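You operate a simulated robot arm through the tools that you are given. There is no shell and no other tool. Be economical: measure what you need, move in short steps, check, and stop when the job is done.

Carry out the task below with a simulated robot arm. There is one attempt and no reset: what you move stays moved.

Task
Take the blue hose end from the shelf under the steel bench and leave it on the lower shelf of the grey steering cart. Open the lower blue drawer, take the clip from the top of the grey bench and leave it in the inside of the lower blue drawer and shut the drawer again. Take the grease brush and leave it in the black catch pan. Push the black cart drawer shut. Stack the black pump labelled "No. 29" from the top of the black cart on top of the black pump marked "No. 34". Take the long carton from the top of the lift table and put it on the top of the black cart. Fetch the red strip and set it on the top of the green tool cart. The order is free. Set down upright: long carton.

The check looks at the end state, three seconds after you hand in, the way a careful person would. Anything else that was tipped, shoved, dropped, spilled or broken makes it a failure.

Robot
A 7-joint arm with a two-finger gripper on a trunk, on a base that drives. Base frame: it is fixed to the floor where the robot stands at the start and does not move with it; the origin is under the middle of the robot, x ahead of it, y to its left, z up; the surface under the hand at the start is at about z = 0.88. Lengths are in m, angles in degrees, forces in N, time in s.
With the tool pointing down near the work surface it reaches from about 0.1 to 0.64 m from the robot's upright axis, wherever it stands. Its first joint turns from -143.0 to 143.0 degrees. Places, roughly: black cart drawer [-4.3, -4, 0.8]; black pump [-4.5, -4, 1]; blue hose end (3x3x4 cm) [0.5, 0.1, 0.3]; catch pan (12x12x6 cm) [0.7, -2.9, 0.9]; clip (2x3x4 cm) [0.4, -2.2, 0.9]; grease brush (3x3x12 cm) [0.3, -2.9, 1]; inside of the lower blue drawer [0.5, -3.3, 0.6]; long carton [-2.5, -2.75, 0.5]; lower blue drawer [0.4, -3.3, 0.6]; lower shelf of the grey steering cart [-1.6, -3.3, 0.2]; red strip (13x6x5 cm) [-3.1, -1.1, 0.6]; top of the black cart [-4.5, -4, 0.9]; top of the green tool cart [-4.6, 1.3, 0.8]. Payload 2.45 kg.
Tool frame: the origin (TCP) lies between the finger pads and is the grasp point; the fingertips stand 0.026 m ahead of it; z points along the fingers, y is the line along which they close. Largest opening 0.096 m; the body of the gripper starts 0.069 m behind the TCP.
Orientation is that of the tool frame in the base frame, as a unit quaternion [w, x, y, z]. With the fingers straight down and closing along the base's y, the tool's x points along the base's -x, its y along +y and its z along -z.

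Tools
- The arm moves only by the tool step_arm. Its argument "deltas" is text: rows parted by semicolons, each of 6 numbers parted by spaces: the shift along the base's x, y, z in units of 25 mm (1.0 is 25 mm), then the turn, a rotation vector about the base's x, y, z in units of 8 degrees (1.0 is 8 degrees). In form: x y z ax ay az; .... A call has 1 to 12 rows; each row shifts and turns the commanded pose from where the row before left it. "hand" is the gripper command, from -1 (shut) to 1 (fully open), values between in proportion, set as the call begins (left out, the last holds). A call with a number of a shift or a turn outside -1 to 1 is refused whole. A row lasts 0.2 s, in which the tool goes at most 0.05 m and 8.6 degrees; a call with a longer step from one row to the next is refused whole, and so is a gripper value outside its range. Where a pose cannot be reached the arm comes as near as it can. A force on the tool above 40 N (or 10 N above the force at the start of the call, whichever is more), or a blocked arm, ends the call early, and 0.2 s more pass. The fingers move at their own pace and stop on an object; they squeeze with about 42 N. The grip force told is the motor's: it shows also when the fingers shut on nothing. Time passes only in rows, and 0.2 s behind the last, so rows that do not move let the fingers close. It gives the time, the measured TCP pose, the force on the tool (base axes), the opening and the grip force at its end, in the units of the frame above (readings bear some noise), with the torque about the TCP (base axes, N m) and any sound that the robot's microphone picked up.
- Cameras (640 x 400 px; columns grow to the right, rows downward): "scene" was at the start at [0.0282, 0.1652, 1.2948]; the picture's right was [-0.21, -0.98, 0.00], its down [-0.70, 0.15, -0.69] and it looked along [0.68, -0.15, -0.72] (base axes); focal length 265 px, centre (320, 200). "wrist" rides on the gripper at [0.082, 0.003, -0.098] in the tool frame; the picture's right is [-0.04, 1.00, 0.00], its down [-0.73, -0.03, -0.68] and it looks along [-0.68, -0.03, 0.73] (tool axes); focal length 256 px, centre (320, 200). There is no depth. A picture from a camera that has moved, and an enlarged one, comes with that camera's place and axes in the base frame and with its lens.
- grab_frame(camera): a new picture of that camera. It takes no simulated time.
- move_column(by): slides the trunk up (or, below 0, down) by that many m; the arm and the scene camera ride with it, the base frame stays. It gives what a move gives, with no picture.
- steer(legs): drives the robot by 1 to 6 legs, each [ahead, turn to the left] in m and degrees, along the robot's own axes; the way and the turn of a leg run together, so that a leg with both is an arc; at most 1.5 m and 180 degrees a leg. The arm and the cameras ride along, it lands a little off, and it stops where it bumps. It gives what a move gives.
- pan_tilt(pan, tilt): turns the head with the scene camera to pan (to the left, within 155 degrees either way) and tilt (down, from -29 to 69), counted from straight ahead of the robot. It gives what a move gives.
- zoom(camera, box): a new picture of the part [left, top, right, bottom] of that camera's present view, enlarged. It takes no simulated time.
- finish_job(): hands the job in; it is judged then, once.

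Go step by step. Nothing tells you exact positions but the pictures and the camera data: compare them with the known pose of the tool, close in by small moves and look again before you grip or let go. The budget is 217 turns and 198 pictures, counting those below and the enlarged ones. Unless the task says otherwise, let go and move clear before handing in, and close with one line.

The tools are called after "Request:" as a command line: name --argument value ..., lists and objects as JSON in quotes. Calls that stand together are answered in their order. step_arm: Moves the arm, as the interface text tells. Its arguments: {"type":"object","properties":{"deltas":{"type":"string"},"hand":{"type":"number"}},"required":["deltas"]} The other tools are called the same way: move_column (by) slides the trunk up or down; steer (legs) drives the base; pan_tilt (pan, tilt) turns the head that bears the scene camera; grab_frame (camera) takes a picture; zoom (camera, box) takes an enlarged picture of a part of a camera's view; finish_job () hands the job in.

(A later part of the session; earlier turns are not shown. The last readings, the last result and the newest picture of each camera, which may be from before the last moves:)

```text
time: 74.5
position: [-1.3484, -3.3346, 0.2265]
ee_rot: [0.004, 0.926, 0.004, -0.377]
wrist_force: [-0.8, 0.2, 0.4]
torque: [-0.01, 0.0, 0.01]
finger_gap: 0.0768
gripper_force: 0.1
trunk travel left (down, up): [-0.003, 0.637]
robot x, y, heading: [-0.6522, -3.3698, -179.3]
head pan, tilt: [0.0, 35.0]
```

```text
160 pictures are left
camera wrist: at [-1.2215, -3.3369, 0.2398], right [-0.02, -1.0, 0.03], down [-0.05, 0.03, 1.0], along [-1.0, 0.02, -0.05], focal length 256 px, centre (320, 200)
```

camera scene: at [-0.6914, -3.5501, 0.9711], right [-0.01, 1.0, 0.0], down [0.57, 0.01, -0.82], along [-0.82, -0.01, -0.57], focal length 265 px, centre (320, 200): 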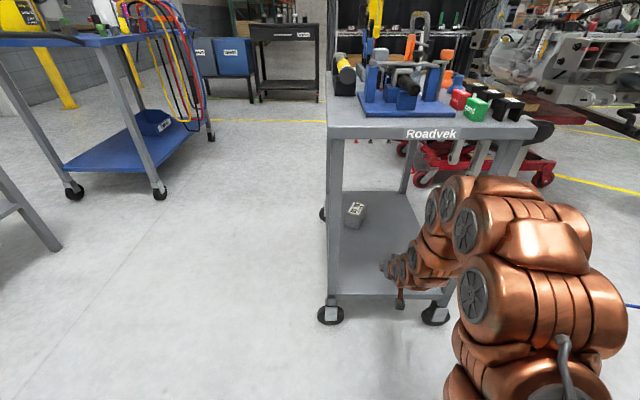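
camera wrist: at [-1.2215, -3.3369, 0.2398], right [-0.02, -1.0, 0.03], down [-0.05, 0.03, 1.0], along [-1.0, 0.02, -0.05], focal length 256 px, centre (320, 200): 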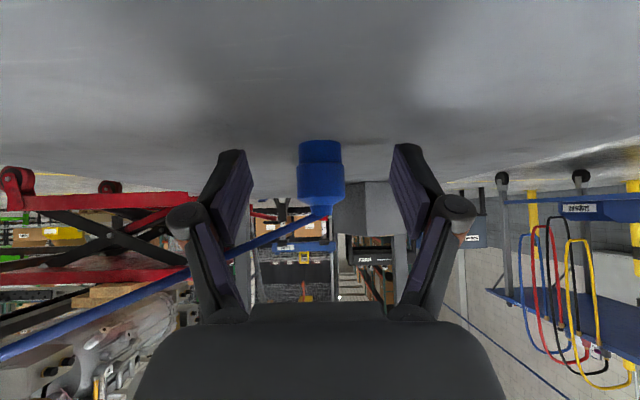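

Request:
step_arm --deltas "0.5 0 0.3 0 0 0;1 0 0 0 0 0;1 0 0 0 0 0;1 0 1 0 0 0;1 0 1 0 0 0"

Request:
steer --legs '[[-0.25, 0]]'

Request:
grab_frame --camera "wrist"

Request:
grab_frame --camera "scene"

```text
time: 75.7
position: [-1.2355, -3.3346, 0.2851]
ee_rot: [0.004, 0.926, 0.003, -0.378]
wrist_force: [-0.5, -0.7, 0.0]
torque: [-0.02, 0.03, -0.01]
finger_gap: 0.0766
gripper_force: 0.0
trunk travel left (down, up): [-0.003, 0.637]
robot x, y, heading: [-0.6546, -3.369, -179.4]
head pan, tilt: [0.0, 35.0]
```

```text
time: 77.5
position: [-0.9852, -3.3309, 0.285]
ee_rot: [0.004, 0.926, 0.003, -0.379]
wrist_force: [-0.6, -0.5, -0.1]
torque: [0.02, 0.0, 0.0]
finger_gap: 0.0766
gripper_force: 0.2
trunk travel left (down, up): [-0.003, 0.637]
robot x, y, heading: [-0.4029, -3.3641, -179.4]
head pan, tilt: [0.0, 35.0]
```

```text
159 pictures are left
camera wrist: at [-0.8589, -3.3332, 0.2977], right [-0.02, -1.0, 0.03], down [-0.05, 0.03, 1.0], along [-1.0, 0.02, -0.05], focal length 256 px, centre (320, 200)
```

wrist: 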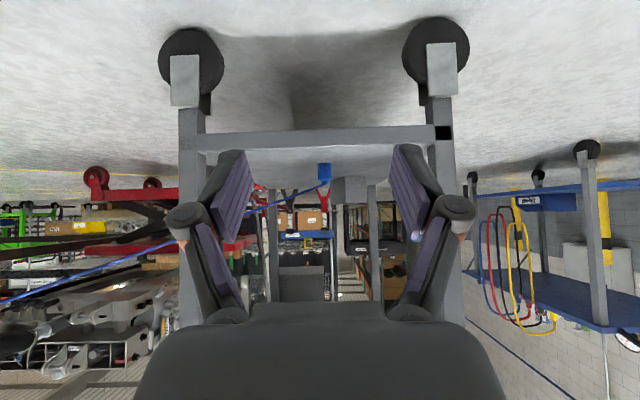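

```text
158 pictures are left
camera scene: at [-0.4406, -3.5475, 0.9711], right [-0.01, 1.0, 0.0], down [0.57, 0.01, -0.82], along [-0.82, -0.01, -0.57], focal length 265 px, centre (320, 200)
```

scene: 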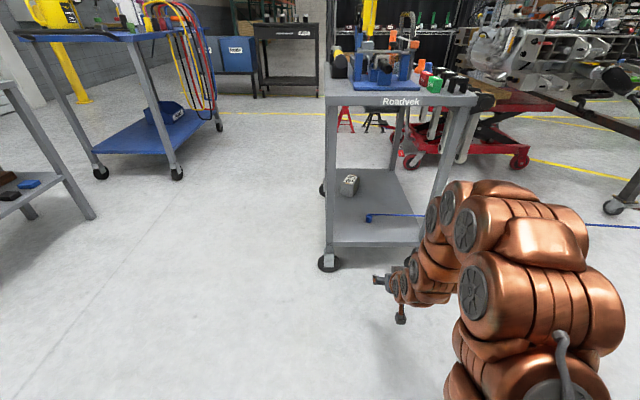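

The hose end stands on the lower shelf. Next the grey bench: I'll raise the trunk, bring the tool vertical and close in, and turn to face the bench.

Request:
move_column --by 0.34

Request:
step_arm --deltas "1 0 1 0 -0.9375 0;1 0 1 0 -0.9375 0;1 0 1 0 -0.9375 0;1 0 1 0 -0.9375 0;1 0 1 0 -0.9375 0;1 0 1 0 -0.9375 0;0 0 1 0 0 0;0 0 1 0 0 0;0 0 1 0 0 0;0 0 1 0 0 0" --hand 1

Request:
steer --legs '[[0.1, 0], [0, 180]]'

Request:
pan_tilt --pan 0 --tilt 40

Request:
grab_frame --camera "scene"

Request:
grab_frame --camera "wrist"

```text
time: 80.8
position: [-0.9855, -3.3318, 0.625]
ee_rot: [0.004, 0.925, 0.003, -0.379]
wrist_force: [-0.4, 0.0, 0.4]
torque: [0.04, 0.0, 0.01]
finger_gap: 0.0767
gripper_force: 0.1
trunk travel left (down, up): [-0.343, 0.297]
robot x, y, heading: [-0.4021, -3.3668, -179.5]
head pan, tilt: [0.0, 35.0]
```

```text
time: 83.0
position: [-0.8356, -3.3291, 0.8732]
ee_rot: [0.005, 1.0, 0.001, 0.003]
wrist_force: [0.2, 0.4, -0.8]
torque: [0.0, 0.01, 0.02]
finger_gap: 0.0961
gripper_force: 0.1
trunk travel left (down, up): [-0.343, 0.297]
robot x, y, heading: [-0.4055, -3.3633, -179.4]
head pan, tilt: [0.0, 35.0]
```

```text
time: 91.6
position: [-0.0704, -3.3892, 0.8725]
ee_rot: [-0.004, -0.015, 1.0, 0.004]
wrist_force: [0.0, 0.8, 0.5]
torque: [-0.01, -0.04, 0.0]
finger_gap: 0.0961
gripper_force: 0.0
trunk travel left (down, up): [-0.343, 0.297]
robot x, y, heading: [-0.5036, -3.3658, 2.2]
head pan, tilt: [0.0, 35.0]
```

```text
time: 92.2
position: [-0.0712, -3.3869, 0.8729]
ee_rot: [-0.004, -0.014, 1.0, 0.004]
wrist_force: [0.2, 0.7, -0.4]
torque: [-0.01, 0.0, 0.01]
finger_gap: 0.096
gripper_force: 0.1
trunk travel left (down, up): [-0.343, 0.297]
robot x, y, heading: [-0.5013, -3.3634, 2.0]
head pan, tilt: [0.0, 40.0]
```

```text
157 pictures are left
camera scene: at [-0.4753, -3.1833, 1.3036], right [0.04, -1.0, 0.0], down [-0.64, -0.02, -0.77], along [0.77, 0.03, -0.64], focal length 265 px, centre (320, 200)
```

scene: 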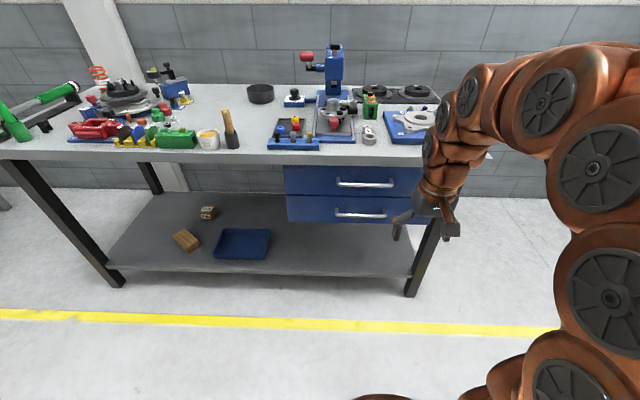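

```text
156 pictures are left
camera wrist: at [-0.1516, -3.3881, 0.9713], right [0.01, 1.0, 0.01], down [0.74, -0.01, 0.67], along [0.67, 0.0, -0.74], focal length 256 px, centre (320, 200)
```

wrist: 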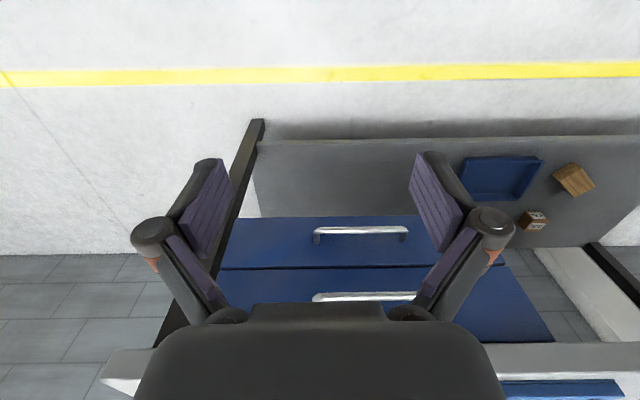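

The drawer handles are bars; the lower one is at about (0.262, -3.306, 0.623). I'll point the tool forward with the fingers closing vertically to grip it.

Request:
steer --legs '[[0, -2]]'

Request:
step_arm --deltas "0 0 -0.5 0 -0.9375 0;0 0 -0.5 0 -0.9375 0;0 0 -0.5 0 -0.9375 0;0 0 -0.5 0 -0.9375 0;0 0 -0.5 0 -0.9375 0;0 0 -0.5 0 -0.9375 0;0 0 -0.5 0 -0.9375 0;0 0 -0.5 0 -0.9375 0;0 0 -0.5 0 -0.9375 0;0 0 -0.5 0 -0.9375 0;0 0 -0.5 0 -0.9375 0;0 0 -0.5 0 -0.9375 0"

Request:
step_arm --deltas "0 0 -0.4 0.9375 0 0;0 0 -0.4 0.9375 0 0;0 0 -0.4 0.9375 0 0;0 0 -0.4 0.9375 0 0;0 0 -0.4 0.9375 0 0;0 0 -0.4 0.9375 0 0;0 0 -0.4 0.9375 0 0;0 0 -0.4 0.9375 0 0;0 0 -0.4 0.9375 0 0;0 0 -0.2 0.9375 0 0;0 0 0 0.9375 0 0;0 0 0 0.9375 0 0"

Request:
grab_frame --camera "scene"

Request:
grab_frame --camera "wrist"

```text
time: 93.0
position: [-0.0727, -3.4026, 0.8722]
ee_rot: [-0.004, 0.002, 1.0, 0.005]
wrist_force: [-1.3, 1.1, 0.3]
torque: [-0.02, -0.02, -0.01]
finger_gap: 0.0959
gripper_force: 0.0
trunk travel left (down, up): [-0.343, 0.297]
robot x, y, heading: [-0.504, -3.3629, 0.1]
head pan, tilt: [0.0, 40.0]
```

```text
time: 95.6
position: [0.0634, -3.4468, 0.8777]
ee_rot: [0.51, 0.014, 0.86, -0.021]
wrist_force: [-0.3, 0.4, -0.5]
torque: [-0.03, 0.02, -0.02]
finger_gap: 0.0959
gripper_force: 0.1
out of reach, approached as far as the arm can: row 5, 6, 7, 8, 9, 10, 11, 12
trunk travel left (down, up): [-0.343, 0.297]
robot x, y, heading: [-0.5004, -3.3653, 0.1]
head pan, tilt: [0.0, 40.0]
```

```text
time: 98.2
position: [0.0621, -3.4463, 0.7935]
ee_rot: [0.371, 0.344, 0.659, 0.556]
wrist_force: [0.3, -0.4, 0.5]
torque: [0.02, 0.02, 0.01]
finger_gap: 0.0959
gripper_force: 0.1
out of reach, approached as far as the arm can: row 5
trunk travel left (down, up): [-0.343, 0.297]
robot x, y, heading: [-0.5035, -3.3703, 0.2]
head pan, tilt: [0.0, 40.0]
```

```text
155 pictures are left
camera scene: at [-0.469, -3.1845, 1.3036], right [0.0, -1.0, 0.0], down [-0.64, 0.0, -0.77], along [0.77, 0.0, -0.64], focal length 265 px, centre (320, 200)
```

scene: 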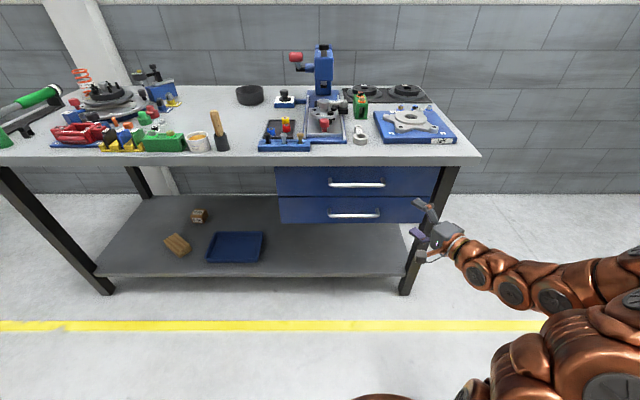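

```text
154 pictures are left
camera wrist: at [-0.0631, -3.4229, 0.7985], right [0.06, 0.11, 0.99], down [-0.24, -0.96, 0.12], along [0.97, -0.24, -0.03], focal length 256 px, centre (320, 200)
```

wrist: 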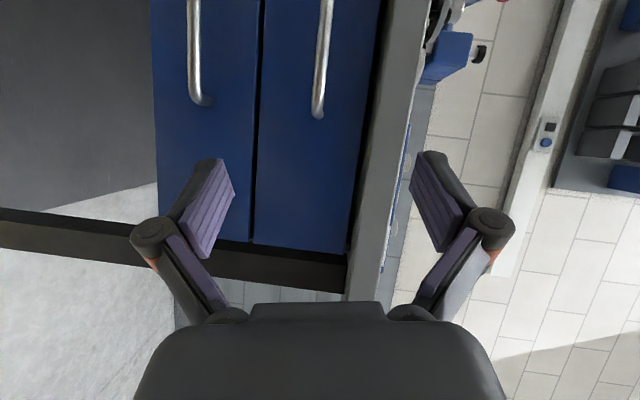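

Request:
move_column --by -0.17

Request:
step_arm --deltas "0.5 0.9 0 0 -0.1 -0.6;0.5 0.9 0 0 -0.1 -0.6;0.5 0.9 0 0 -0.1 -0.6;0 0.9 0 0 -0.15 -0.6;0 1 0 0 -0.15 -0.6;0 1 0 0 -0.15 -0.6"

Request:
grab_frame --camera "wrist"

Request:
grab_frame --camera "scene"

```text
time: 100.1
position: [0.0622, -3.4473, 0.6234]
ee_rot: [0.371, 0.343, 0.661, 0.555]
wrist_force: [-0.6, -0.2, -0.1]
torque: [-0.03, 0.01, -0.05]
finger_gap: 0.0959
gripper_force: 0.1
trunk travel left (down, up): [-0.173, 0.467]
robot x, y, heading: [-0.5055, -3.369, 0.0]
head pan, tilt: [0.0, 40.0]
```

```text
time: 101.5
position: [0.1042, -3.4224, 0.6643]
ee_rot: [0.408, 0.382, 0.633, 0.536]
wrist_force: [0.1, 0.2, -1.1]
torque: [-0.01, 0.0, 0.03]
finger_gap: 0.0961
gripper_force: 0.0
out of reach, approached as far as the arm can: row 1, 2, 3, 4, 5, 6
trunk travel left (down, up): [-0.173, 0.467]
robot x, y, heading: [-0.5051, -3.3661, 0.2]
head pan, tilt: [0.0, 40.0]
```

```text
153 pictures are left
camera wrist: at [-0.0178, -3.3824, 0.6676], right [0.06, 0.1, 0.99], down [-0.35, -0.93, 0.11], along [0.93, -0.36, -0.02], focal length 256 px, centre (320, 200)
```

wrist: 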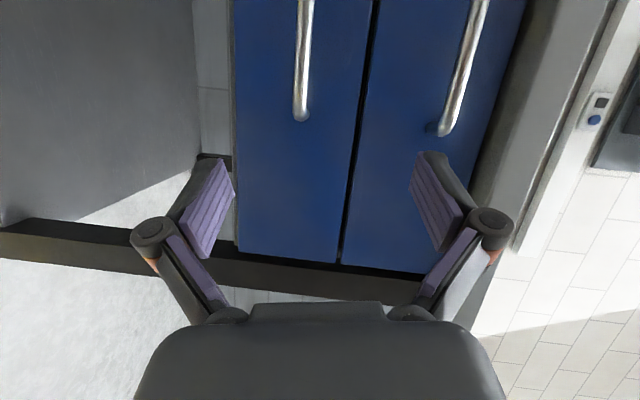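

```text
152 pictures are left
camera scene: at [-0.4689, -3.1845, 1.1336], right [0.0, -1.0, 0.0], down [-0.64, 0.0, -0.77], along [0.77, 0.0, -0.64], focal length 265 px, centre (320, 200)
```

scene: 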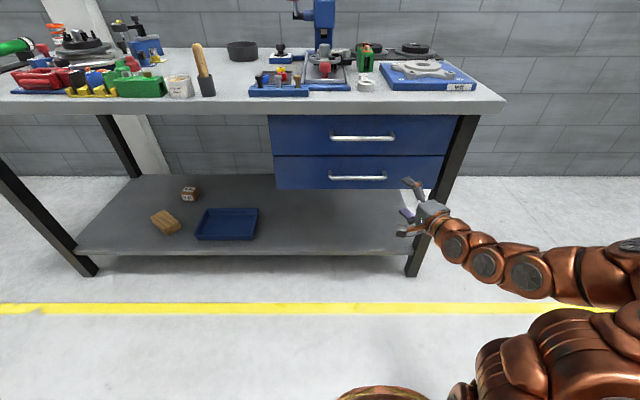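

The arm ran into its limits because it is too folded. I'll unwind partly, extend the reach, then pitch again.

Request:
step_arm --deltas "0 0 0.5 -0.35 0.87 0;0 0 0.5 -0.35 0.87 0;0 0 0.5 -0.35 0.87 0;0 0 0.5 -0.35 0.87 0;0 0.5 0.5 -0.35 0.87 0;0 0.5 0 0 0 -0.9;0 0.5 0 0 0 -0.9;0 0.5 0 0 0 -0.9"

Request:
steer --legs '[[-0.1, 0]]'

Request:
step_arm --deltas "1 0.5 0 0 0 0;1 0.5 0 0 0 0;1 0.5 0 0 0 0;1 0.5 0 0 0 0;1 0.5 0 0 0 0;1 0 0 0 0 0"

Request:
grab_frame --camera "scene"

```text
time: 103.3
position: [0.1049, -3.3708, 0.7254]
ee_rot: [0.299, 0.611, 0.683, 0.265]
wrist_force: [-0.8, 0.1, 0.8]
torque: [0.02, 0.02, -0.02]
finger_gap: 0.0957
gripper_force: 0.0
trunk travel left (down, up): [-0.173, 0.467]
robot x, y, heading: [-0.5017, -3.3648, 0.2]
head pan, tilt: [0.0, 40.0]
```

```text
time: 104.5
position: [0.0044, -3.3701, 0.726]
ee_rot: [0.297, 0.611, 0.684, 0.267]
wrist_force: [0.2, -0.2, -0.5]
torque: [-0.02, 0.03, -0.02]
finger_gap: 0.0957
gripper_force: 0.2
trunk travel left (down, up): [-0.173, 0.467]
robot x, y, heading: [-0.608, -3.3641, 0.5]
head pan, tilt: [0.0, 40.0]
```

```text
time: 105.9
position: [0.1554, -3.3073, 0.7231]
ee_rot: [0.297, 0.61, 0.685, 0.266]
wrist_force: [0.3, 0.1, 0.5]
torque: [0.02, 0.01, -0.01]
finger_gap: 0.0956
gripper_force: 0.1
trunk travel left (down, up): [-0.173, 0.467]
robot x, y, heading: [-0.6052, -3.364, 0.1]
head pan, tilt: [0.0, 40.0]
```

```text
151 pictures are left
camera scene: at [-0.57, -3.1847, 1.1336], right [0.0, -1.0, 0.0], down [-0.64, 0.0, -0.77], along [0.77, 0.0, -0.64], focal length 265 px, centre (320, 200)
```

scene: 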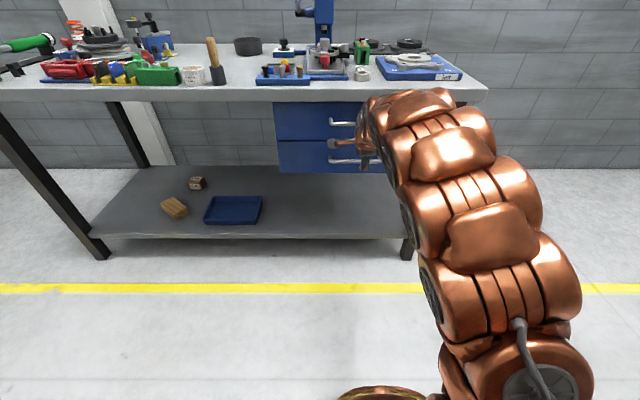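

Request:
step_arm --deltas "0 0 -0.5 0.6 0 -0.56;0 0 -0.5 0 -0.9 0;0 0 -0.5 0 -0.9 0;0 0 -0.5 0 -0.9 0;0 0 -0.5 0 -0.9 0;0 0 -0.5 0 -0.9 0"

Request:
grab_frame --camera "wrist"

Request:
grab_frame --camera "scene"

```text
time: 107.3
position: [0.1532, -3.3078, 0.6498]
ee_rot: [0.469, 0.529, 0.529, 0.47]
wrist_force: [-0.1, 0.1, 1.0]
torque: [-0.01, 0.02, 0.0]
finger_gap: 0.0961
gripper_force: 0.1
trunk travel left (down, up): [-0.173, 0.467]
robot x, y, heading: [-0.6052, -3.3685, 0.1]
head pan, tilt: [0.0, 40.0]
```

```text
150 pictures are left
camera wrist: at [0.0562, -3.2271, 0.6652], right [0.12, -0.04, 0.99], down [-0.68, -0.73, 0.05], along [0.73, -0.68, -0.12], focal length 256 px, centre (320, 200)
```

wrist: 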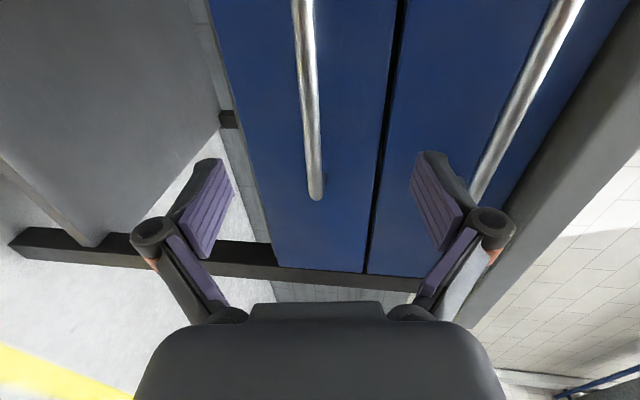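

```text
149 pictures are left
camera scene: at [-0.57, -3.1847, 1.1336], right [0.0, -1.0, 0.0], down [-0.64, 0.0, -0.77], along [0.77, 0.0, -0.64], focal length 265 px, centre (320, 200)
```

scene: 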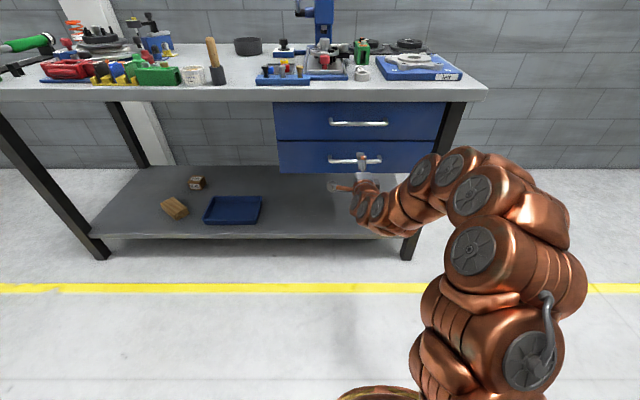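

Request:
step_arm --deltas "0 -0.4 -0.9 0 0 0;1 0 0 0 0 0;1 0 0 0 0 0;1 0 0 0 0 0"

Request:
grab_frame --camera "wrist"

Request:
zoom --camera "scene" --box '[270, 90, 430, 190]'

```text
time: 108.3
position: [0.2297, -3.3209, 0.6265]
ee_rot: [0.468, 0.53, 0.529, 0.469]
wrist_force: [1.0, 0.2, 0.4]
torque: [-0.02, 0.02, -0.01]
finger_gap: 0.096
gripper_force: 0.0
trunk travel left (down, up): [-0.173, 0.467]
robot x, y, heading: [-0.6052, -3.3678, 0.2]
head pan, tilt: [0.0, 40.0]
```

```text
148 pictures are left
camera wrist: at [0.1316, -3.239, 0.6422], right [0.12, -0.04, 0.99], down [-0.68, -0.73, 0.05], along [0.73, -0.68, -0.12], focal length 256 px, centre (320, 200)
```

wrist: 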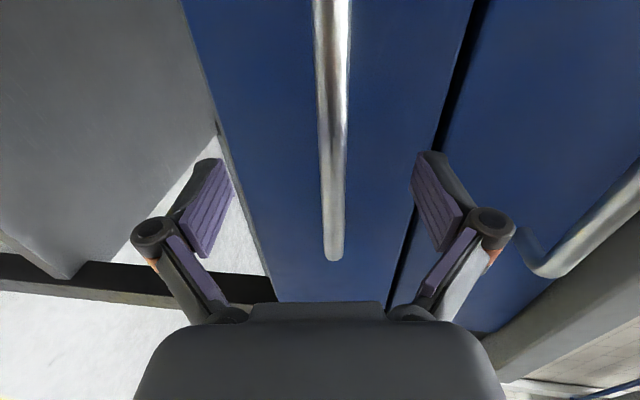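

```text
4.00 times, centred on (350, 140) of scene
camera zoom: at [-0.5698, -3.1847, 1.1336], right [0.0, -1.0, 0.0], down [-0.64, 0.0, -0.77], along [0.77, 0.0, -0.64], focal length 1062 px, centre (200, 440)
```

zoom: 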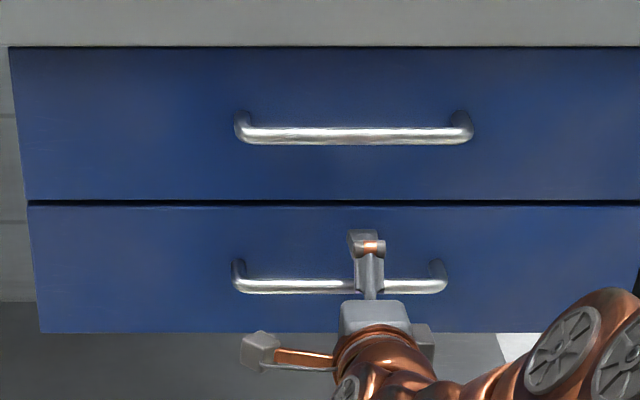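

Request:
step_arm --deltas "0.6 0 0.1 0 0 0;0.6 0 0 0 0 0"

Request:
step_arm --deltas "0 0 0 0 0 0;0 0 0 0 0 0;0 0 0 0 0 0;0 0 0 0 0 0;0 0 0 0 0 0;0 0 0 0 0 0" --hand -1

Request:
grab_frame --camera "wrist"

```text
time: 108.9
position: [0.2582, -3.32, 0.6317]
ee_rot: [0.47, 0.529, 0.529, 0.47]
wrist_force: [-6.6, 0.9, 2.1]
torque: [-0.03, -0.41, 0.03]
finger_gap: 0.0965
gripper_force: 0.0
trunk travel left (down, up): [-0.173, 0.467]
robot x, y, heading: [-0.602, -3.3665, 0.2]
head pan, tilt: [0.0, 40.0]
```

```text
time: 109.5
position: [0.2566, -3.3186, 0.643]
ee_rot: [0.474, 0.525, 0.523, 0.475]
wrist_force: [-54.0, -0.3, 32.8]
torque: [0.1, -2.88, 0.11]
finger_gap: 0.083
gripper_force: 34.9
trunk travel left (down, up): [-0.173, 0.467]
robot x, y, heading: [-0.6061, -3.3661, 0.2]
head pan, tilt: [0.0, 40.0]
stopped in row 3: the force on the tool passed its limit at 44 N (the readings are from after the stop); the commanded pose is now the measured one
```

```text
146 pictures are left
camera wrist: at [0.1594, -3.2379, 0.6561], right [0.1, -0.04, 0.99], down [-0.68, -0.73, 0.04], along [0.73, -0.68, -0.1], focal length 256 px, centre (320, 200)
```

wrist: 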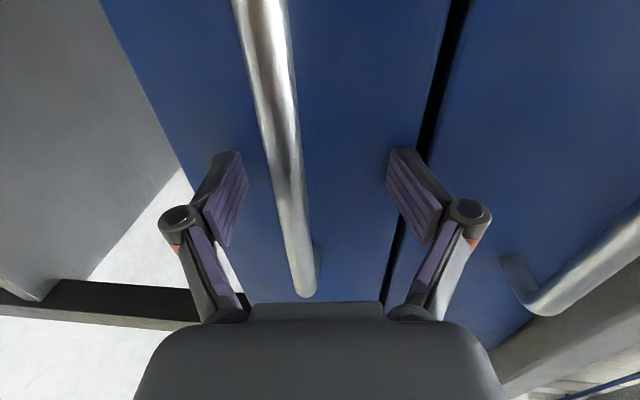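

The fingertips pressed the drawer face; I'll back off 2 cm, re-centre and close again.

Request:
step_arm --deltas "-0.4 0 0 0 0 0;-0.5 0 -0.4 0 0 0;0 0 -0.2 0 0 0" --hand 1

Request:
grab_frame --camera "wrist"

```text
time: 110.3
position: [0.2375, -3.3202, 0.6193]
ee_rot: [0.47, 0.528, 0.527, 0.471]
wrist_force: [0.7, -0.5, 0.0]
torque: [0.0, 0.01, 0.0]
finger_gap: 0.0961
gripper_force: 0.1
trunk travel left (down, up): [-0.173, 0.467]
robot x, y, heading: [-0.6088, -3.3652, 0.2]
head pan, tilt: [0.0, 40.0]
```

```text
145 pictures are left
camera wrist: at [0.1391, -3.2384, 0.633], right [0.11, -0.04, 0.99], down [-0.68, -0.73, 0.05], along [0.73, -0.68, -0.11], focal length 256 px, centre (320, 200)
```

wrist: 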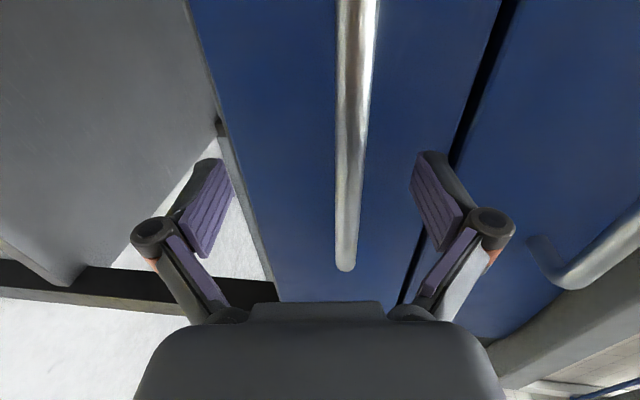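

Request:
step_arm --deltas "0.35 0 0.4 0 0 0;0 0 0 0 0 0"

Request:
step_arm --deltas "0 0 0 0 0 0;0 0 0 0 0 0;0 0 0 0 0 0;0 0 0 0 0 0;0 0 0 0 0 0;0 0 0 0 0 0" --hand -1

Request:
grab_frame --camera "wrist"

```text
time: 110.9
position: [0.2458, -3.3185, 0.6291]
ee_rot: [0.47, 0.529, 0.527, 0.471]
wrist_force: [0.4, 0.6, 0.0]
torque: [0.03, 0.03, 0.01]
finger_gap: 0.0961
gripper_force: 0.1
trunk travel left (down, up): [-0.173, 0.467]
robot x, y, heading: [-0.6038, -3.3654, 0.3]
head pan, tilt: [0.0, 40.0]
```

```text
time: 112.3
position: [0.2446, -3.3191, 0.632]
ee_rot: [0.472, 0.527, 0.526, 0.472]
wrist_force: [1.2, 2.4, 21.0]
torque: [-0.02, 0.13, -0.01]
finger_gap: 0.0121
gripper_force: 38.6
trunk travel left (down, up): [-0.173, 0.467]
robot x, y, heading: [-0.6022, -3.3645, 0.1]
head pan, tilt: [0.0, 40.0]
```

```text
144 pictures are left
camera wrist: at [0.1476, -3.238, 0.6459], right [0.11, -0.04, 0.99], down [-0.68, -0.73, 0.04], along [0.73, -0.68, -0.11], focal length 256 px, centre (320, 200)
```

wrist: 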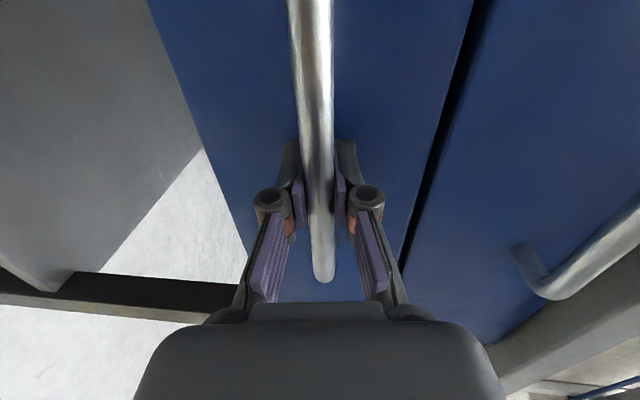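

Gripped. Now pull the drawer by driving back.

Request:
steer --legs '[[-0.2, 0]]'

Request:
grab_frame --camera "scene"

```text
time: 114.2
position: [0.0469, -3.3202, 0.6311]
ee_rot: [0.472, 0.527, 0.526, 0.473]
wrist_force: [0.8, -1.5, 0.9]
torque: [0.04, 0.04, -0.12]
finger_gap: 0.0121
gripper_force: 38.9
trunk travel left (down, up): [-0.173, 0.467]
robot x, y, heading: [-0.7992, -3.3661, 0.1]
head pan, tilt: [0.0, 40.0]
stopped in leg 1: the force on the tool passed its limit at 41 N (the readings are from after the stop); the commanded pose is now the measured one
```

```text
143 pictures are left
camera scene: at [-0.769, -3.1853, 1.1332], right [0.0, -1.0, 0.0], down [-0.64, 0.0, -0.77], along [0.77, 0.0, -0.64], focal length 265 px, centre (320, 200)
```

scene: 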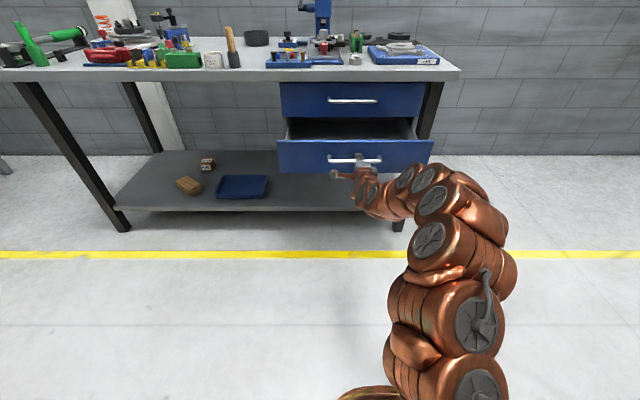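

Drawer is open 20 cm. Release, back away and go for the clip.

Request:
step_arm --deltas "0 0 0 0 0 0;0 0 0 0 0 0;0 0 0 0 0 0;0 0 0 0 0 0;-1 0 0 0 0 0;-1 0 0 0 0 0;-1 0 0 0 0 0" --hand 1

Request:
step_arm --deltas "0 0 1 0 0.9 0;0 0 1 0 0.9 0;0 0 1 0 0.9 0;0 0 1 0 0.9 0;0 0 1 0 0.9 0;-1 0 1 0 0.9 0;-1 0 1 0 0.9 0;-1 0 1 0 0.9 0;-1 0 1 0 0.9 0;-1 0 1 0 0.9 0;-1 0 1 0 0.9 0;0 0 1 0 0.5 0"

Request:
move_column --by 0.25

Request:
grab_frame --camera "scene"

```text
time: 115.8
position: [-0.0277, -3.3196, 0.6308]
ee_rot: [0.472, 0.526, 0.527, 0.473]
wrist_force: [-0.2, -0.8, -0.8]
torque: [0.02, -0.01, 0.0]
finger_gap: 0.096
gripper_force: 0.1
trunk travel left (down, up): [-0.173, 0.467]
robot x, y, heading: [-0.8088, -3.368, -0.1]
head pan, tilt: [0.0, 40.0]
```

```text
time: 118.4
position: [-0.2282, -3.3505, 0.884]
ee_rot: [0.042, 0.706, 0.706, 0.043]
wrist_force: [-0.3, -0.3, 0.2]
torque: [0.0, -0.01, 0.01]
finger_gap: 0.0958
gripper_force: 0.0
out of reach, approached as far as the arm can: row 10, 11, 12
trunk travel left (down, up): [-0.173, 0.467]
robot x, y, heading: [-0.8033, -3.3645, 0.1]
head pan, tilt: [0.0, 40.0]
```

```text
time: 120.9
position: [-0.2279, -3.3501, 1.1338]
ee_rot: [0.043, 0.705, 0.706, 0.043]
wrist_force: [0.3, 0.7, 0.1]
torque: [0.0, -0.02, -0.02]
finger_gap: 0.096
gripper_force: 0.0
trunk travel left (down, up): [-0.423, 0.217]
robot x, y, heading: [-0.8043, -3.3645, 0.3]
head pan, tilt: [0.0, 40.0]
```

```text
142 pictures are left
camera scene: at [-0.769, -3.1852, 1.3835], right [0.0, -1.0, 0.0], down [-0.64, 0.0, -0.77], along [0.77, 0.0, -0.64], focal length 265 px, centre (320, 200)
```

scene: 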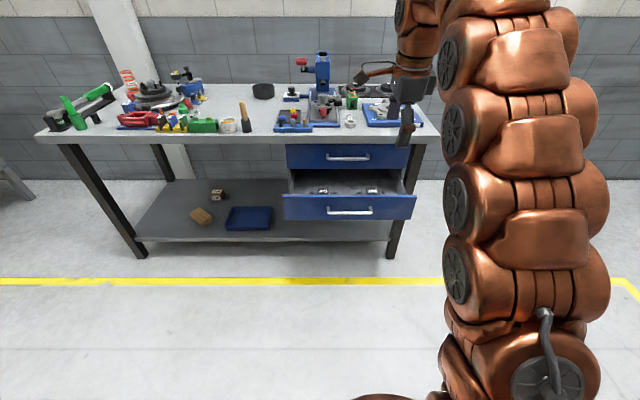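

Request:
steer --legs '[[0, 60], [1.22, 0], [0, -60]]'

Request:
grab_frame --camera "scene"

Request:
grab_frame --camera "wrist"

```text
time: 132.4
position: [0.3761, -2.2863, 1.1329]
ee_rot: [0.042, 0.705, 0.707, 0.043]
wrist_force: [0.4, -0.1, -0.1]
torque: [0.01, 0.0, -0.01]
finger_gap: 0.0958
gripper_force: 0.0
trunk travel left (down, up): [-0.423, 0.217]
robot x, y, heading: [-0.1991, -2.3026, 0.3]
head pan, tilt: [0.0, 40.0]
```

```text
141 pictures are left
camera scene: at [-0.1649, -2.1231, 1.3836], right [0.01, -1.0, 0.0], down [-0.64, 0.0, -0.77], along [0.77, 0.0, -0.64], focal length 265 px, centre (320, 200)
```

scene: 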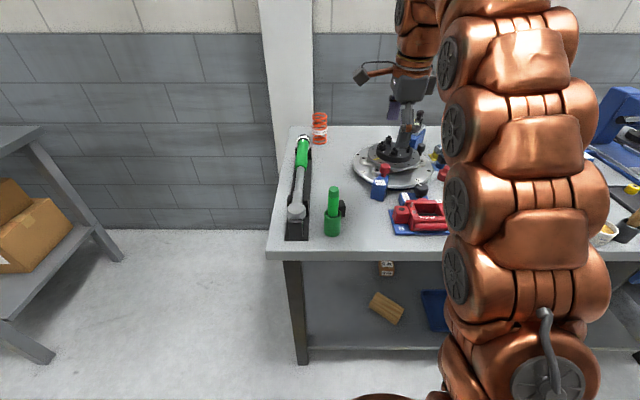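

```text
140 pictures are left
camera wrist: at [0.3673, -2.2056, 1.231], right [0.99, -0.04, 0.12], down [-0.11, -0.73, 0.67], along [0.06, -0.68, -0.73], focal length 256 px, centre (320, 200)
```

wrist: 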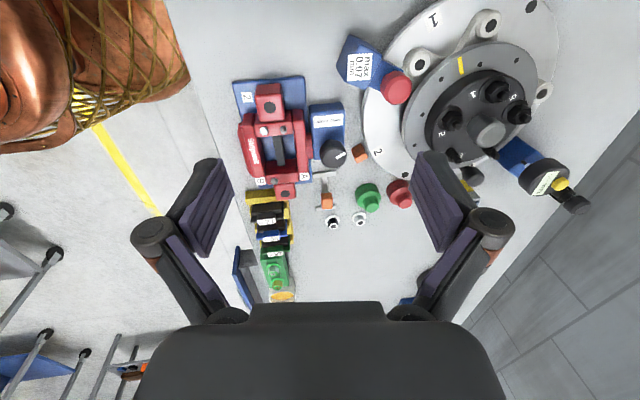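

Request:
zoom --camera "scene" --box '[270, 120, 462, 240]'

Request:
zoom --camera "wrist" --box '[200, 20, 520, 220]'

```text
3.33 times, centred on (366, 180) of scene
camera zoom: at [-0.1649, -2.1231, 1.3836], right [0.01, -1.0, 0.0], down [-0.64, 0.0, -0.77], along [0.77, 0.0, -0.64], focal length 885 px, centre (167, 267)
```

zoom: 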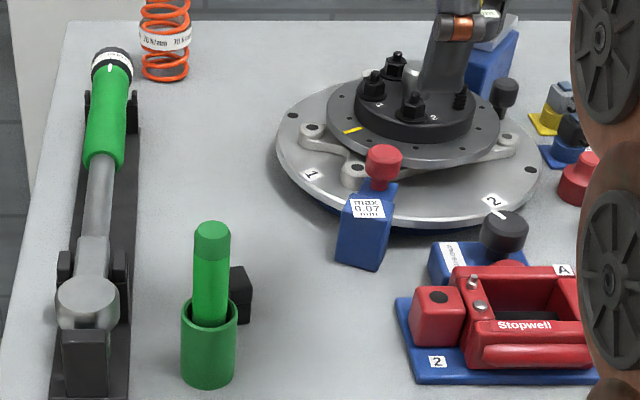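

```text
2.00 times, centred on (360, 120) of wrist
camera zoom: at [0.3673, -2.2056, 1.231], right [0.99, -0.04, 0.12], down [-0.11, -0.73, 0.67], along [0.06, -0.68, -0.73], focal length 512 px, centre (240, 360)
```

zoom: 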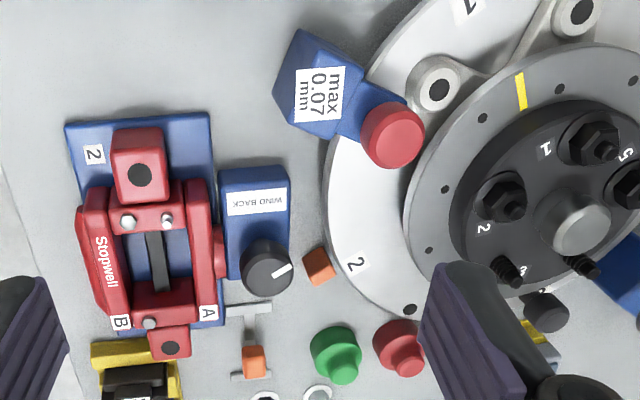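

The clip seems to be the small black block right behind the green cup, around (0.38, -2.18). I'll shift the hand to look at it from the wrist camera.

Request:
step_arm --deltas "0 1 0 0 0.43 0;0 1 0 0 0.43 0;0 1 0 0 0 0;0 1 0 0 0 0;0 1 0 0 0 0;0 1 0 0 0 0;0 1 0 0 0 0"

Request:
grab_frame --camera "wrist"

Request:
grab_frame --camera "scene"

```text
time: 134.0
position: [0.3741, -2.1657, 1.112]
ee_rot: [0.032, 0.706, 0.707, 0.033]
wrist_force: [-0.3, -0.4, 0.0]
torque: [-0.04, -0.02, -0.02]
finger_gap: 0.096
gripper_force: 0.1
out of reach, approached as far as the arm can: row 1, 2, 7
trunk travel left (down, up): [-0.423, 0.217]
robot x, y, heading: [-0.1989, -2.3041, 0.3]
head pan, tilt: [0.0, 40.0]
```

```text
137 pictures are left
camera wrist: at [0.367, -2.0844, 1.2091], right [1.0, -0.04, 0.09], down [-0.09, -0.73, 0.67], along [0.04, -0.68, -0.73], focal length 256 px, centre (320, 200)
```

wrist: 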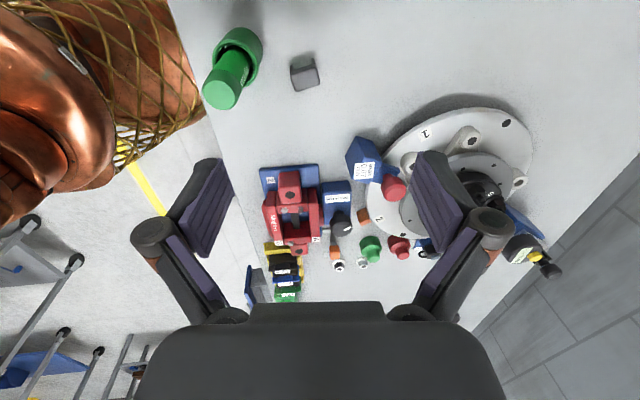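

```text
136 pictures are left
camera scene: at [-0.1649, -2.1229, 1.3835], right [0.0, -1.0, 0.0], down [-0.64, 0.0, -0.77], along [0.77, 0.0, -0.64], focal length 265 px, centre (320, 200)
```

scene: 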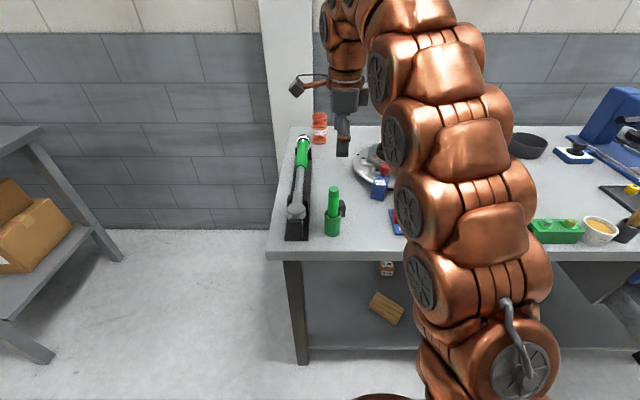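

Request:
steer --legs '[[0.06, 0]]'

Request:
step_arm --deltas "-0.2 0 0 0 0.4 0.9375;-0.2 0 0 0 0.1 0.9375;-0.2 0 0 0 0 0.9375;-0.2 0 0 0 0 0.9375;-0.2 0 0 0 0 0.9375;-0.2 0 0 0 0 0.9375;-0.2 0 0 0 0 0.9375;-0.2 0 0 0 0 0.9375;-0.2 0 0 0 0 0.9375;-0.2 0 0 0 0 0.9375;-0.2 0 0 0 0 0.9375;-0.2 0 0 0 0 0.9375"

Request:
grab_frame --camera "wrist"

```text
time: 135.0
position: [0.4329, -2.1657, 1.1114]
ee_rot: [0.032, 0.706, 0.706, 0.032]
wrist_force: [-0.6, 0.5, -0.1]
torque: [0.02, 0.01, 0.01]
finger_gap: 0.096
gripper_force: 0.0
trunk travel left (down, up): [-0.423, 0.217]
robot x, y, heading: [-0.1407, -2.3003, 0.2]
head pan, tilt: [0.0, 40.0]
```

```text
time: 137.6
position: [0.3644, -2.1632, 1.0864]
ee_rot: [-0.004, -0.001, 1.0, 0.011]
wrist_force: [1.0, 0.0, 1.2]
torque: [-0.01, 0.01, 0.02]
finger_gap: 0.0959
gripper_force: 0.0
out of reach, approached as far as the arm can: row 1
trunk travel left (down, up): [-0.423, 0.217]
robot x, y, heading: [-0.1404, -2.305, 0.3]
head pan, tilt: [0.0, 40.0]
```

```text
135 pictures are left
camera wrist: at [0.2823, -2.162, 1.1844], right [0.04, 1.0, 0.02], down [0.74, -0.04, 0.67], along [0.67, -0.01, -0.74], focal length 256 px, centre (320, 200)
```

wrist: 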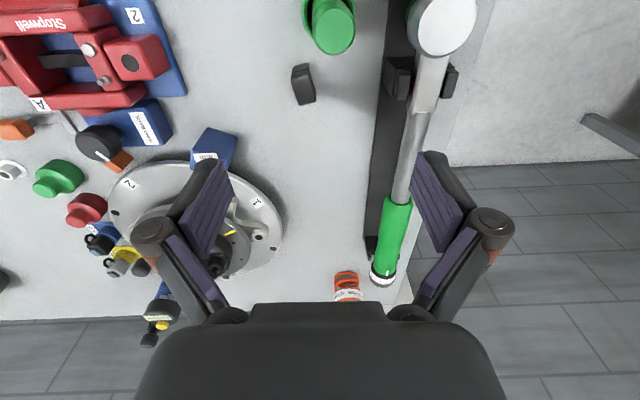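

Request:
step_arm --deltas "0.35 -0.6 -0.5 0 0 0;0 0 -1 0 0 0;0 0 -1 0 0 0;0 0 -1 0 0 0;0 0 -1 0 0 0;0 0 -1 0 0 0" --hand 0.4

Request:
grab_frame --camera "wrist"

```text
time: 139.0
position: [0.3731, -2.1772, 0.9501]
ee_rot: [-0.003, -0.001, 1.0, 0.012]
wrist_force: [-0.5, 1.2, 0.5]
torque: [0.01, 0.03, -0.02]
finger_gap: 0.0674
gripper_force: 0.0
trunk travel left (down, up): [-0.423, 0.217]
robot x, y, heading: [-0.1387, -2.3044, 0.2]
head pan, tilt: [0.0, 40.0]
```

```text
134 pictures are left
camera wrist: at [0.2917, -2.1764, 1.0472], right [0.04, 1.0, 0.02], down [0.74, -0.04, 0.67], along [0.67, -0.01, -0.74], focal length 256 px, centre (320, 200)
```

wrist: 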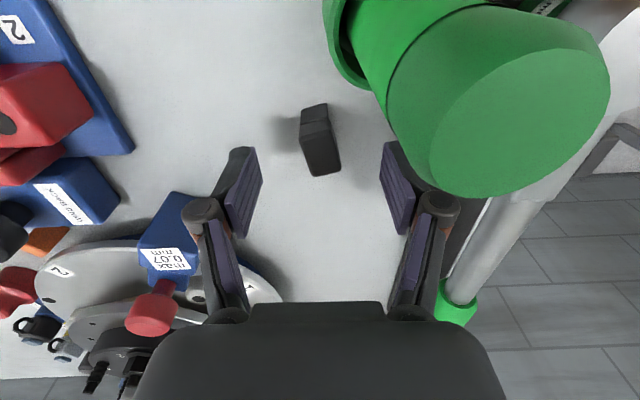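

The tall green pen would be hit by the wrist camera on the way down; I'll rise and tilt the tool back 25° so the camera clears it.

Request:
step_arm --deltas "0 0 1 0 0 0;0 0 1 0 0 0;0 0 0 0 0.8 0.25;0 0 0 0 0.8 0.25;0 0 0 0 0.8 0.25;0 0 0 0 0.8 0.25"

Request:
step_arm --deltas "0 0 -1 0 0 0;0 0 -1 0 0 0;0 0 -0.5 0 0 0"

Request:
grab_frame --camera "wrist"

Request:
grab_frame --camera "scene"

```text
time: 140.4
position: [0.373, -2.1773, 0.9991]
ee_rot: [-0.143, -0.043, 0.989, 0.011]
wrist_force: [-0.5, 0.6, -0.5]
torque: [-0.05, 0.01, -0.01]
finger_gap: 0.0671
gripper_force: 0.1
out of reach, approached as far as the arm can: row 5, 6
trunk travel left (down, up): [-0.423, 0.217]
robot x, y, heading: [-0.1399, -2.3018, 0.3]
head pan, tilt: [0.0, 40.0]
```

```text
time: 141.2
position: [0.372, -2.1765, 0.9353]
ee_rot: [-0.144, -0.042, 0.989, 0.011]
wrist_force: [-0.6, -0.2, 0.6]
torque: [0.03, -0.03, -0.02]
finger_gap: 0.0675
gripper_force: 0.1
trunk travel left (down, up): [-0.423, 0.217]
robot x, y, heading: [-0.1405, -2.299, 0.0]
head pan, tilt: [0.0, 40.0]
```

```text
133 pictures are left
camera wrist: at [0.3222, -2.1814, 1.0513], right [-0.04, 1.0, 0.02], down [0.9, 0.03, 0.44], along [0.44, 0.04, -0.9], focal length 256 px, centre (320, 200)
```

wrist: 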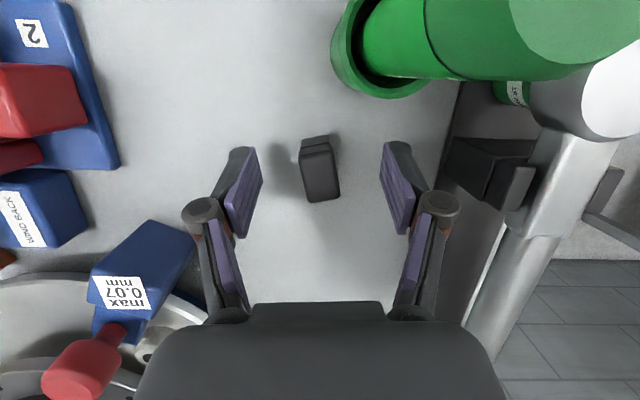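

```text
132 pictures are left
camera scene: at [-0.1048, -2.1227, 1.3836], right [0.0, -1.0, 0.0], down [-0.64, 0.0, -0.77], along [0.77, 0.0, -0.64], focal length 265 px, centre (320, 200)
```

scene: 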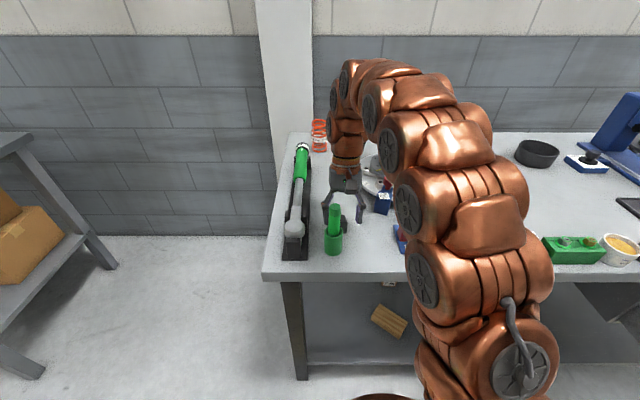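

Request:
step_arm --deltas "0 0 -0.5 0 0 0;0.1 0 -0.4 0 0 0"

Request:
step_arm --deltas "0 0 0 0 0 0;0 0 0 0 0 0;0 0 0 0 0 0;0 0 0 0 0 0;0 0 0 0 0 0" --hand -1

Request:
grab_frame --camera "wrist"

```text
time: 141.8
position: [0.3754, -2.176, 0.9127]
ee_rot: [-0.143, -0.043, 0.989, 0.01]
wrist_force: [0.2, -0.3, -0.4]
torque: [0.0, -0.04, 0.01]
finger_gap: 0.0674
gripper_force: 0.0
trunk travel left (down, up): [-0.423, 0.217]
robot x, y, heading: [-0.1367, -2.3045, 0.2]
head pan, tilt: [0.0, 40.0]
```

```text
time: 143.0
position: [0.3758, -2.1761, 0.9113]
ee_rot: [-0.143, -0.042, 0.989, 0.011]
wrist_force: [-0.1, -0.1, 1.7]
torque: [-0.03, -0.01, -0.03]
finger_gap: 0.0175
gripper_force: 42.4
trunk travel left (down, up): [-0.423, 0.217]
robot x, y, heading: [-0.1374, -2.3061, 0.3]
head pan, tilt: [0.0, 40.0]
```

```text
131 pictures are left
camera wrist: at [0.3247, -2.1814, 1.0294], right [-0.04, 1.0, 0.02], down [0.9, 0.03, 0.44], along [0.44, 0.04, -0.9], focal length 256 px, centre (320, 200)
```

wrist: 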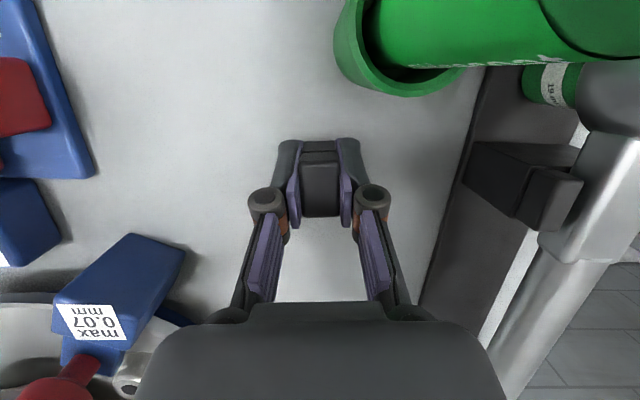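

Clip gripped. Lift it, back off and drive to the open drawer.

Request:
move_column --by 0.2

Request:
steer --legs '[[-0.25, 0], [0, -93], [1.02, 0], [0, 93]]'

Request:
pan_tilt --pan -5 --tilt 50

Request:
grab_frame --camera "scene"

Request:
grab_frame --camera "wrist"

```text
time: 145.2
position: [0.3752, -2.1759, 1.1121]
ee_rot: [-0.143, -0.043, 0.989, 0.011]
wrist_force: [0.9, -0.2, 0.3]
torque: [0.03, 0.01, -0.03]
finger_gap: 0.0172
gripper_force: 42.3
trunk travel left (down, up): [-0.623, 0.017]
robot x, y, heading: [-0.1377, -2.308, 0.2]
head pan, tilt: [0.0, 40.0]
```

```text
time: 159.7
position: [0.0873, -3.1922, 1.1132]
ee_rot: [-0.144, -0.045, 0.988, 0.01]
wrist_force: [-0.5, -1.3, -0.3]
torque: [0.01, 0.0, 0.0]
finger_gap: 0.0173
gripper_force: 42.4
trunk travel left (down, up): [-0.623, 0.017]
robot x, y, heading: [-0.4297, -3.3192, 0.4]
head pan, tilt: [0.0, 40.0]
```

```text
time: 160.4
position: [0.0885, -3.192, 1.1133]
ee_rot: [-0.142, -0.044, 0.989, 0.011]
wrist_force: [0.2, 0.4, 1.3]
torque: [0.01, 0.02, 0.01]
finger_gap: 0.0169
gripper_force: 41.4
trunk travel left (down, up): [-0.623, 0.017]
robot x, y, heading: [-0.4293, -3.3213, 0.4]
head pan, tilt: [-5.0, 50.0]
```

```text
130 pictures are left
camera scene: at [-0.401, -3.1464, 1.5694], right [-0.08, -1.0, 0.0], down [-0.76, 0.06, -0.64], along [0.64, -0.05, -0.77], focal length 265 px, centre (320, 200)
```

scene: 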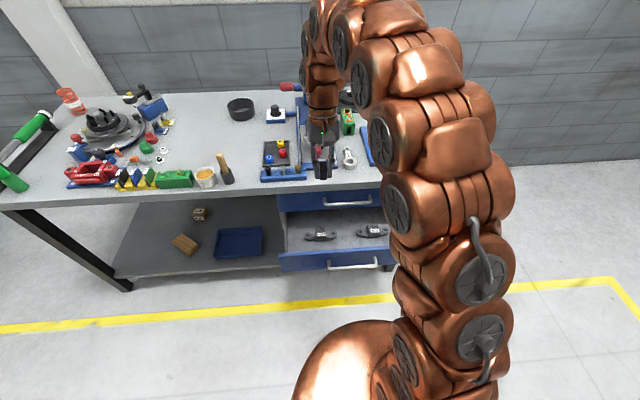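

```text
129 pictures are left
camera wrist: at [0.037, -3.1964, 1.2294], right [-0.05, 1.0, 0.02], down [0.9, 0.03, 0.44], along [0.44, 0.04, -0.9], focal length 256 px, centre (320, 200)
```

wrist: 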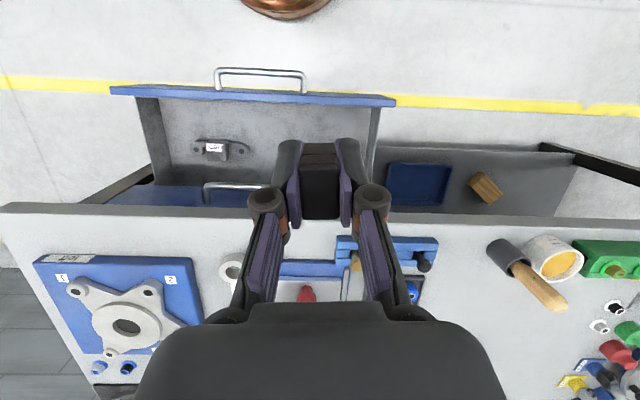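

Request:
zoom --camera "scene" --box '[260, 180, 420, 280]'

Request:
zoom --camera "wrist" --box '[100, 60, 420, 260]'

```text
4.00 times, centred on (340, 230) of scene
camera zoom: at [-0.401, -3.1464, 1.5694], right [-0.08, -1.0, 0.0], down [-0.76, 0.06, -0.64], along [0.64, -0.05, -0.77], focal length 1062 px, centre (240, 80)
```

zoom: 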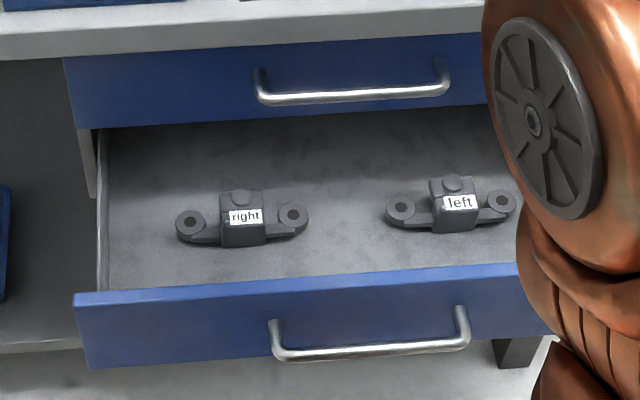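

```text
2.00 times, centred on (260, 160) of wrist
camera zoom: at [0.037, -3.1964, 1.2294], right [-0.05, 1.0, 0.02], down [0.9, 0.03, 0.44], along [0.44, 0.04, -0.9], focal length 512 px, centre (440, 280)
```

zoom: 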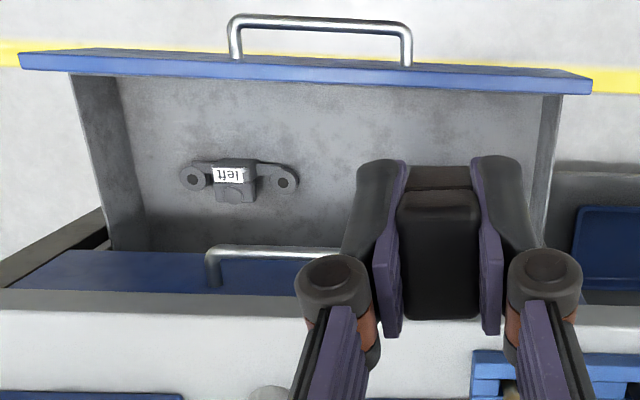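

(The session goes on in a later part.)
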